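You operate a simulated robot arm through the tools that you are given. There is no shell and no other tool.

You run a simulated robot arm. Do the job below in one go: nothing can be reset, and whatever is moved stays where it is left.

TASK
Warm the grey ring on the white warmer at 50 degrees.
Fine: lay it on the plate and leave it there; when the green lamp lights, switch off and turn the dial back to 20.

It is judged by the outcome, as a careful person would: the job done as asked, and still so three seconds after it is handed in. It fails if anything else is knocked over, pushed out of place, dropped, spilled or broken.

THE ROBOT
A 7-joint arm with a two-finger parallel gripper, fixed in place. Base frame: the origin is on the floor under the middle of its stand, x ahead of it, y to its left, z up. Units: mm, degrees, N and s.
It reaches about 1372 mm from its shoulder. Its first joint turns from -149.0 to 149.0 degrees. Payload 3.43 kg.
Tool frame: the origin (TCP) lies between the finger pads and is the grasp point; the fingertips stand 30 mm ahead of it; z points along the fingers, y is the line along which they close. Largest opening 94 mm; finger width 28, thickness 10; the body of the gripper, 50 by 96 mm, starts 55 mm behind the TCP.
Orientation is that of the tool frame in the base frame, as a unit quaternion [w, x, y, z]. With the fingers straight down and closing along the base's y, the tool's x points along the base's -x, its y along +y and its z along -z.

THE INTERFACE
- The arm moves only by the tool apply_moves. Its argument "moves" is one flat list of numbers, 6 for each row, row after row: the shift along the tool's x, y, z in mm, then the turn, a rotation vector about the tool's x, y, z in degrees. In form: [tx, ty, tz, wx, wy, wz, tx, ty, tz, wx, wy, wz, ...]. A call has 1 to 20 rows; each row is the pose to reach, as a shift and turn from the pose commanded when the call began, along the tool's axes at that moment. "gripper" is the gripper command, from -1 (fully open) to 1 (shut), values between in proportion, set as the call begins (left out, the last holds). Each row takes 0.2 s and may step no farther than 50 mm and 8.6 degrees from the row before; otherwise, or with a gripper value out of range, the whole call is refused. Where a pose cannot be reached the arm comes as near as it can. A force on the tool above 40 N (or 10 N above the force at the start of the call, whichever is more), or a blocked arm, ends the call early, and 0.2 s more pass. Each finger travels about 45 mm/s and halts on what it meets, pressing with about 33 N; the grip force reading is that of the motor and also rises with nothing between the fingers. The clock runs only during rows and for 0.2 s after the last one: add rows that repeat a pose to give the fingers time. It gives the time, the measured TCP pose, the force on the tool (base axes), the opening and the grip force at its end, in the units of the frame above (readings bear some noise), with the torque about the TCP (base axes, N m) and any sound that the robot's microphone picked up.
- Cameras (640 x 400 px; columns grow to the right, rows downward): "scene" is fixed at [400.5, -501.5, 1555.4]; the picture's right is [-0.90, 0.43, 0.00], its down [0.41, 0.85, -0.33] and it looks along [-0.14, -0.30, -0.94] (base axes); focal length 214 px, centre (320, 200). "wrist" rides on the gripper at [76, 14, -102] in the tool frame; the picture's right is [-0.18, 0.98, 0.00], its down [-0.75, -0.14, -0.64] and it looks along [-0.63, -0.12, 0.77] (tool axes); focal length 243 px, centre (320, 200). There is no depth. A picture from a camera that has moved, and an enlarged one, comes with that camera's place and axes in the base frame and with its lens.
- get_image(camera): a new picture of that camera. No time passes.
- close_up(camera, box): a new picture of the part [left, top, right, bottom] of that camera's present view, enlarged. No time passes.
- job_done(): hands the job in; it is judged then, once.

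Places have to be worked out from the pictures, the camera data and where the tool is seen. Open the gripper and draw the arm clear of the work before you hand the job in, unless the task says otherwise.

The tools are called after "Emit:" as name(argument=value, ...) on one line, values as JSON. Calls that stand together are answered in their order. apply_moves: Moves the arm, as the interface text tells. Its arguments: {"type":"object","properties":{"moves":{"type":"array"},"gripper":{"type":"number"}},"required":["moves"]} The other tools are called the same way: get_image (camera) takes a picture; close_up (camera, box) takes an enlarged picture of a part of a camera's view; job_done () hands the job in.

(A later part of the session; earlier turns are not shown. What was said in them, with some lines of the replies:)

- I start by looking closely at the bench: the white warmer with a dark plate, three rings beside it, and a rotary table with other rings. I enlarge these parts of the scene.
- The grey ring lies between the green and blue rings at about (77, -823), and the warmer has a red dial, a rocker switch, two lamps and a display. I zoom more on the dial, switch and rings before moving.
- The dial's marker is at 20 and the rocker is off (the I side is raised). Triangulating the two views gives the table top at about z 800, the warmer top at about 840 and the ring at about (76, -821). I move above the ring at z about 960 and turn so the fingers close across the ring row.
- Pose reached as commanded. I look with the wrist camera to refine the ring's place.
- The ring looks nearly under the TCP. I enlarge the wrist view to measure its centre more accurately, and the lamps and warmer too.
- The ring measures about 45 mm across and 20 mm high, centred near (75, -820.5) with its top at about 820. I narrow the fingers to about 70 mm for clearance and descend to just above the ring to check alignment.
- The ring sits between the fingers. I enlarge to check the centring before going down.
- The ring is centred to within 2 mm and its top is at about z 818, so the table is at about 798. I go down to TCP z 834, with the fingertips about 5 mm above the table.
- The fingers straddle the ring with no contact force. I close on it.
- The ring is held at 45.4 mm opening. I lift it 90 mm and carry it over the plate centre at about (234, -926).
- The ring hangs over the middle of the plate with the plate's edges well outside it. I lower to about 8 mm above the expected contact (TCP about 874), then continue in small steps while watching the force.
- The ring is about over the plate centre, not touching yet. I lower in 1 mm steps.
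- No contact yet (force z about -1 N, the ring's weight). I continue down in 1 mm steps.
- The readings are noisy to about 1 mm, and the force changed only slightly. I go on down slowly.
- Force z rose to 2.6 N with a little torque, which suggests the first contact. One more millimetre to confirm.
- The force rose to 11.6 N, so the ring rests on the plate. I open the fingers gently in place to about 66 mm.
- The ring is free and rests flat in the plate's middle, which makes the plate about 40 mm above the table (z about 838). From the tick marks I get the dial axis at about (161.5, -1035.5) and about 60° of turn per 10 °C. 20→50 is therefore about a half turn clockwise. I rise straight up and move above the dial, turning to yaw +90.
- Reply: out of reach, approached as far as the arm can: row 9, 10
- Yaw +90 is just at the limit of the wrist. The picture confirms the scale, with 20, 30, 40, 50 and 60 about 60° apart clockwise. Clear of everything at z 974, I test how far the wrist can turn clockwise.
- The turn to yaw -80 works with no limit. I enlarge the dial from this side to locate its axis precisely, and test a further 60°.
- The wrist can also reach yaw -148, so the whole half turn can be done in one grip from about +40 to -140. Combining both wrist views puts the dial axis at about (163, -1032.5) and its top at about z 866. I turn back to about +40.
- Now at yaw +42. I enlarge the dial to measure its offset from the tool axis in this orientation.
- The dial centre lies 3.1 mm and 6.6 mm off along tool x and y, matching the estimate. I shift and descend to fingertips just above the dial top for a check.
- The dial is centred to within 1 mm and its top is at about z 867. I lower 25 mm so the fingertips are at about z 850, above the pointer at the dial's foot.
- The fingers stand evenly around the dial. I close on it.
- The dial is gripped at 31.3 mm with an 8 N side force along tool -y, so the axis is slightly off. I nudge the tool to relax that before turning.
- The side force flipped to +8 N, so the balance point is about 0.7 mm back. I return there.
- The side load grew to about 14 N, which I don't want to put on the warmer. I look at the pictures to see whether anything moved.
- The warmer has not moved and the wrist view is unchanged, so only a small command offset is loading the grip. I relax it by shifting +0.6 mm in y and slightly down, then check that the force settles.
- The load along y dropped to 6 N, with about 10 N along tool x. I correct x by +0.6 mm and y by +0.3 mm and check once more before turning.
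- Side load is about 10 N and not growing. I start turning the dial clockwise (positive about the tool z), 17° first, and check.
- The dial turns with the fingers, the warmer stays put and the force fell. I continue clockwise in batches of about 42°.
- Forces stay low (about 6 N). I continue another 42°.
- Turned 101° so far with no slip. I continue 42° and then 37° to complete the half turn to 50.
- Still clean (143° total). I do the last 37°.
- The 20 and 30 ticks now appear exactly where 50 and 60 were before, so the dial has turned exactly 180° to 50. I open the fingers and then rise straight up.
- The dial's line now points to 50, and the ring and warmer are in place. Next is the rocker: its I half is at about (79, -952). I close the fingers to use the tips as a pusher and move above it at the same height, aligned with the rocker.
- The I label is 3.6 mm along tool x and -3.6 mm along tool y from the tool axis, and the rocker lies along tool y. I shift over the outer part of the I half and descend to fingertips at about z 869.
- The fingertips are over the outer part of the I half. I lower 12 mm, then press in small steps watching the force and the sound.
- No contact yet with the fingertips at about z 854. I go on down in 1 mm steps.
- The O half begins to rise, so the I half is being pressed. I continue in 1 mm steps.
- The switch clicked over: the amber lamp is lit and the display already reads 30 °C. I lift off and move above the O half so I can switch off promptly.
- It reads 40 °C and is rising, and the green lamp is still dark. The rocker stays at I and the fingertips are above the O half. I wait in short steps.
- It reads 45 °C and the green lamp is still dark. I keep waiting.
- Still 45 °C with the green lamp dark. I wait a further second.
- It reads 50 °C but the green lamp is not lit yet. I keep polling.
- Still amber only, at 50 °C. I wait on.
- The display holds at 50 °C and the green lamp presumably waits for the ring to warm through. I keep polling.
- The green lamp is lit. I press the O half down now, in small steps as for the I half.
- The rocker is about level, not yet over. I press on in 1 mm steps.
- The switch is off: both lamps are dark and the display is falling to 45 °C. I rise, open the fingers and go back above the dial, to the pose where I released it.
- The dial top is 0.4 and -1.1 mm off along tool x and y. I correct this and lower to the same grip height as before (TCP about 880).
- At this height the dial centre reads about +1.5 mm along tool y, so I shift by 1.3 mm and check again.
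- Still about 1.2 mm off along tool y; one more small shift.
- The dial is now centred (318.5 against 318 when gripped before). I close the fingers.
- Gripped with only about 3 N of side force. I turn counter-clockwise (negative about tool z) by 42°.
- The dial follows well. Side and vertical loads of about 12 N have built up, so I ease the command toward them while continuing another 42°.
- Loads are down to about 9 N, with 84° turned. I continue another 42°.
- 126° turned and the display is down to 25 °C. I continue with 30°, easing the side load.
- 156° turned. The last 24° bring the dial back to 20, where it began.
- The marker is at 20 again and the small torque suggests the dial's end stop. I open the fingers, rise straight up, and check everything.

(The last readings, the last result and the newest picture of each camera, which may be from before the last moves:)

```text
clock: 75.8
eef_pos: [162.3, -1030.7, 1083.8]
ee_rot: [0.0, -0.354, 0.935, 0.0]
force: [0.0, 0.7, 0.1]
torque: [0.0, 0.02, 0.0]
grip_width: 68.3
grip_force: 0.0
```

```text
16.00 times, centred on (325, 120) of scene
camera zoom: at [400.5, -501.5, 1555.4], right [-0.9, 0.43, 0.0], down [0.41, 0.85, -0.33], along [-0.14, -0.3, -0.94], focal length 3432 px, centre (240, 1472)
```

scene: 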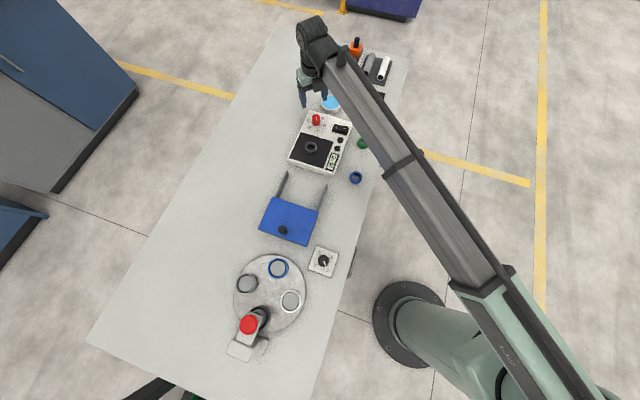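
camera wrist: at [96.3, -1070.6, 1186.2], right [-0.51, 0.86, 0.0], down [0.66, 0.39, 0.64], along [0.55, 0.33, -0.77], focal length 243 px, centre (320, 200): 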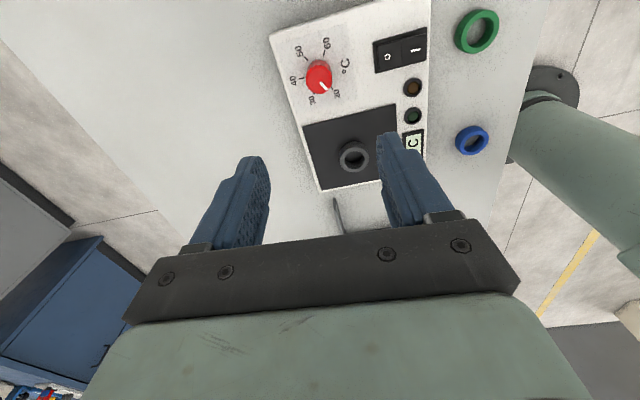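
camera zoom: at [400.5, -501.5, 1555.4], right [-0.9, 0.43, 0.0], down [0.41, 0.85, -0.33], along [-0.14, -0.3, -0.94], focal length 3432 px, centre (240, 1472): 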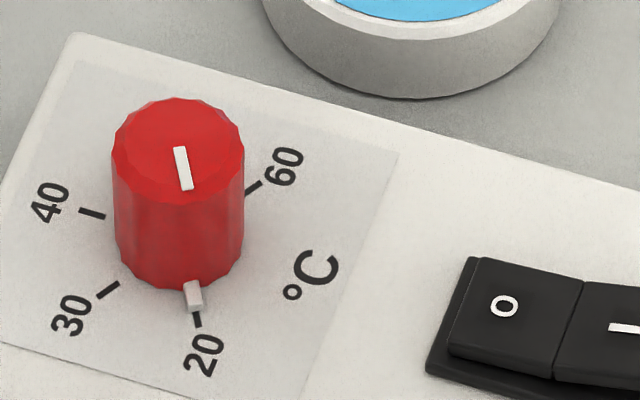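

The dial is at 20, the rocker is off, both lamps are dark, the ring rests on the plate, and the neighbours are untouched. I open the gripper fully and draw the arm back, high above the bench, toward its starting place.

Emit:
apply_moves(moves=[0, 0, -40, 0, 0, 0, 25.8, 32.9, -60, 0, 0, 0, 51.5, 65.8, -80, 0, 0, 0, 77.3, 98.7, -100, 0, 0, 0, 103, 131.6, -116, 0, 0, 0, 128.8, 164.5, -116, 0, 0, 0, 154.6, 197.4, -116, 0, 0, 0, 180.3, 230.3, -116, 0, 0, 0, 206, 263.2, -116, 0, 0, 0, 231.8, 296.1, -116, 0, 0, 0, 257.6, 329, -116, 0, 0, 0, 257.6, 329, -116, 0, 0, 0], gripper=-1)

Emit:
get_image(camera="scene")

Emit:
close_up(camera="scene", box=[270, 90, 400, 200])

```text
clock: 78.4
eef_pos: [-247.6, -953.1, 1189.4]
ee_rot: [0.0, -0.355, 0.935, 0.0]
force: [0.1, -0.2, 0.3]
torque: [0.0, 0.02, -0.04]
grip_width: 94.1
grip_force: 0.1
```

```text
taken
```

scene: 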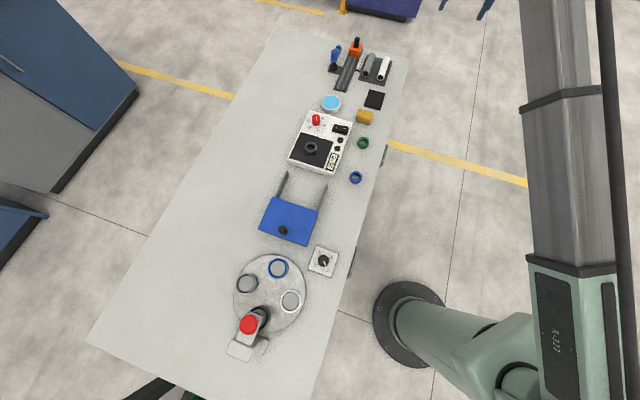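

```text
3.64 times, centred on (335, 145) of scene
camera zoom: at [400.5, -501.5, 1555.4], right [-0.9, 0.43, 0.0], down [0.41, 0.85, -0.33], along [-0.14, -0.3, -0.94], focal length 780 px, centre (266, 400)
```

zoom: 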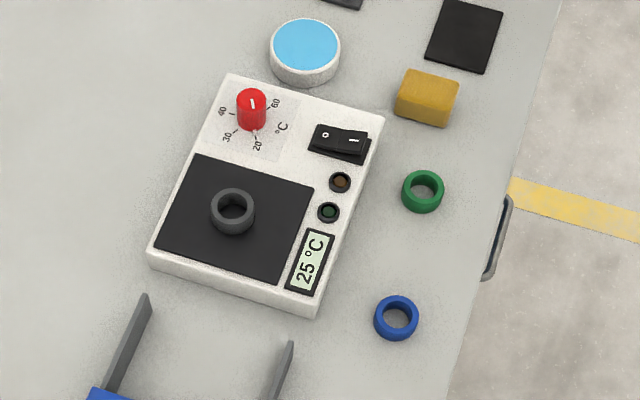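

The final pictures show the ring on the plate, the switch off, the dial at 20, everything else in its place, and the arm clear with the gripper open. I hand the job in.

Emit:
job_done()

```text
The job is handed in.
```

The grey ring was warmed at 50 degrees and is still on the warmer's plate. I set the dial to 50 and switched on, and the display reached 50 °C. When the green lamp lit, I switched off and turned the dial back to 20.

In the last pictures both lamps were dark, the display was down to 25 °C, and nothing else on the bench had moved. The arm is drawn clear with the gripper open, and the job is handed in.
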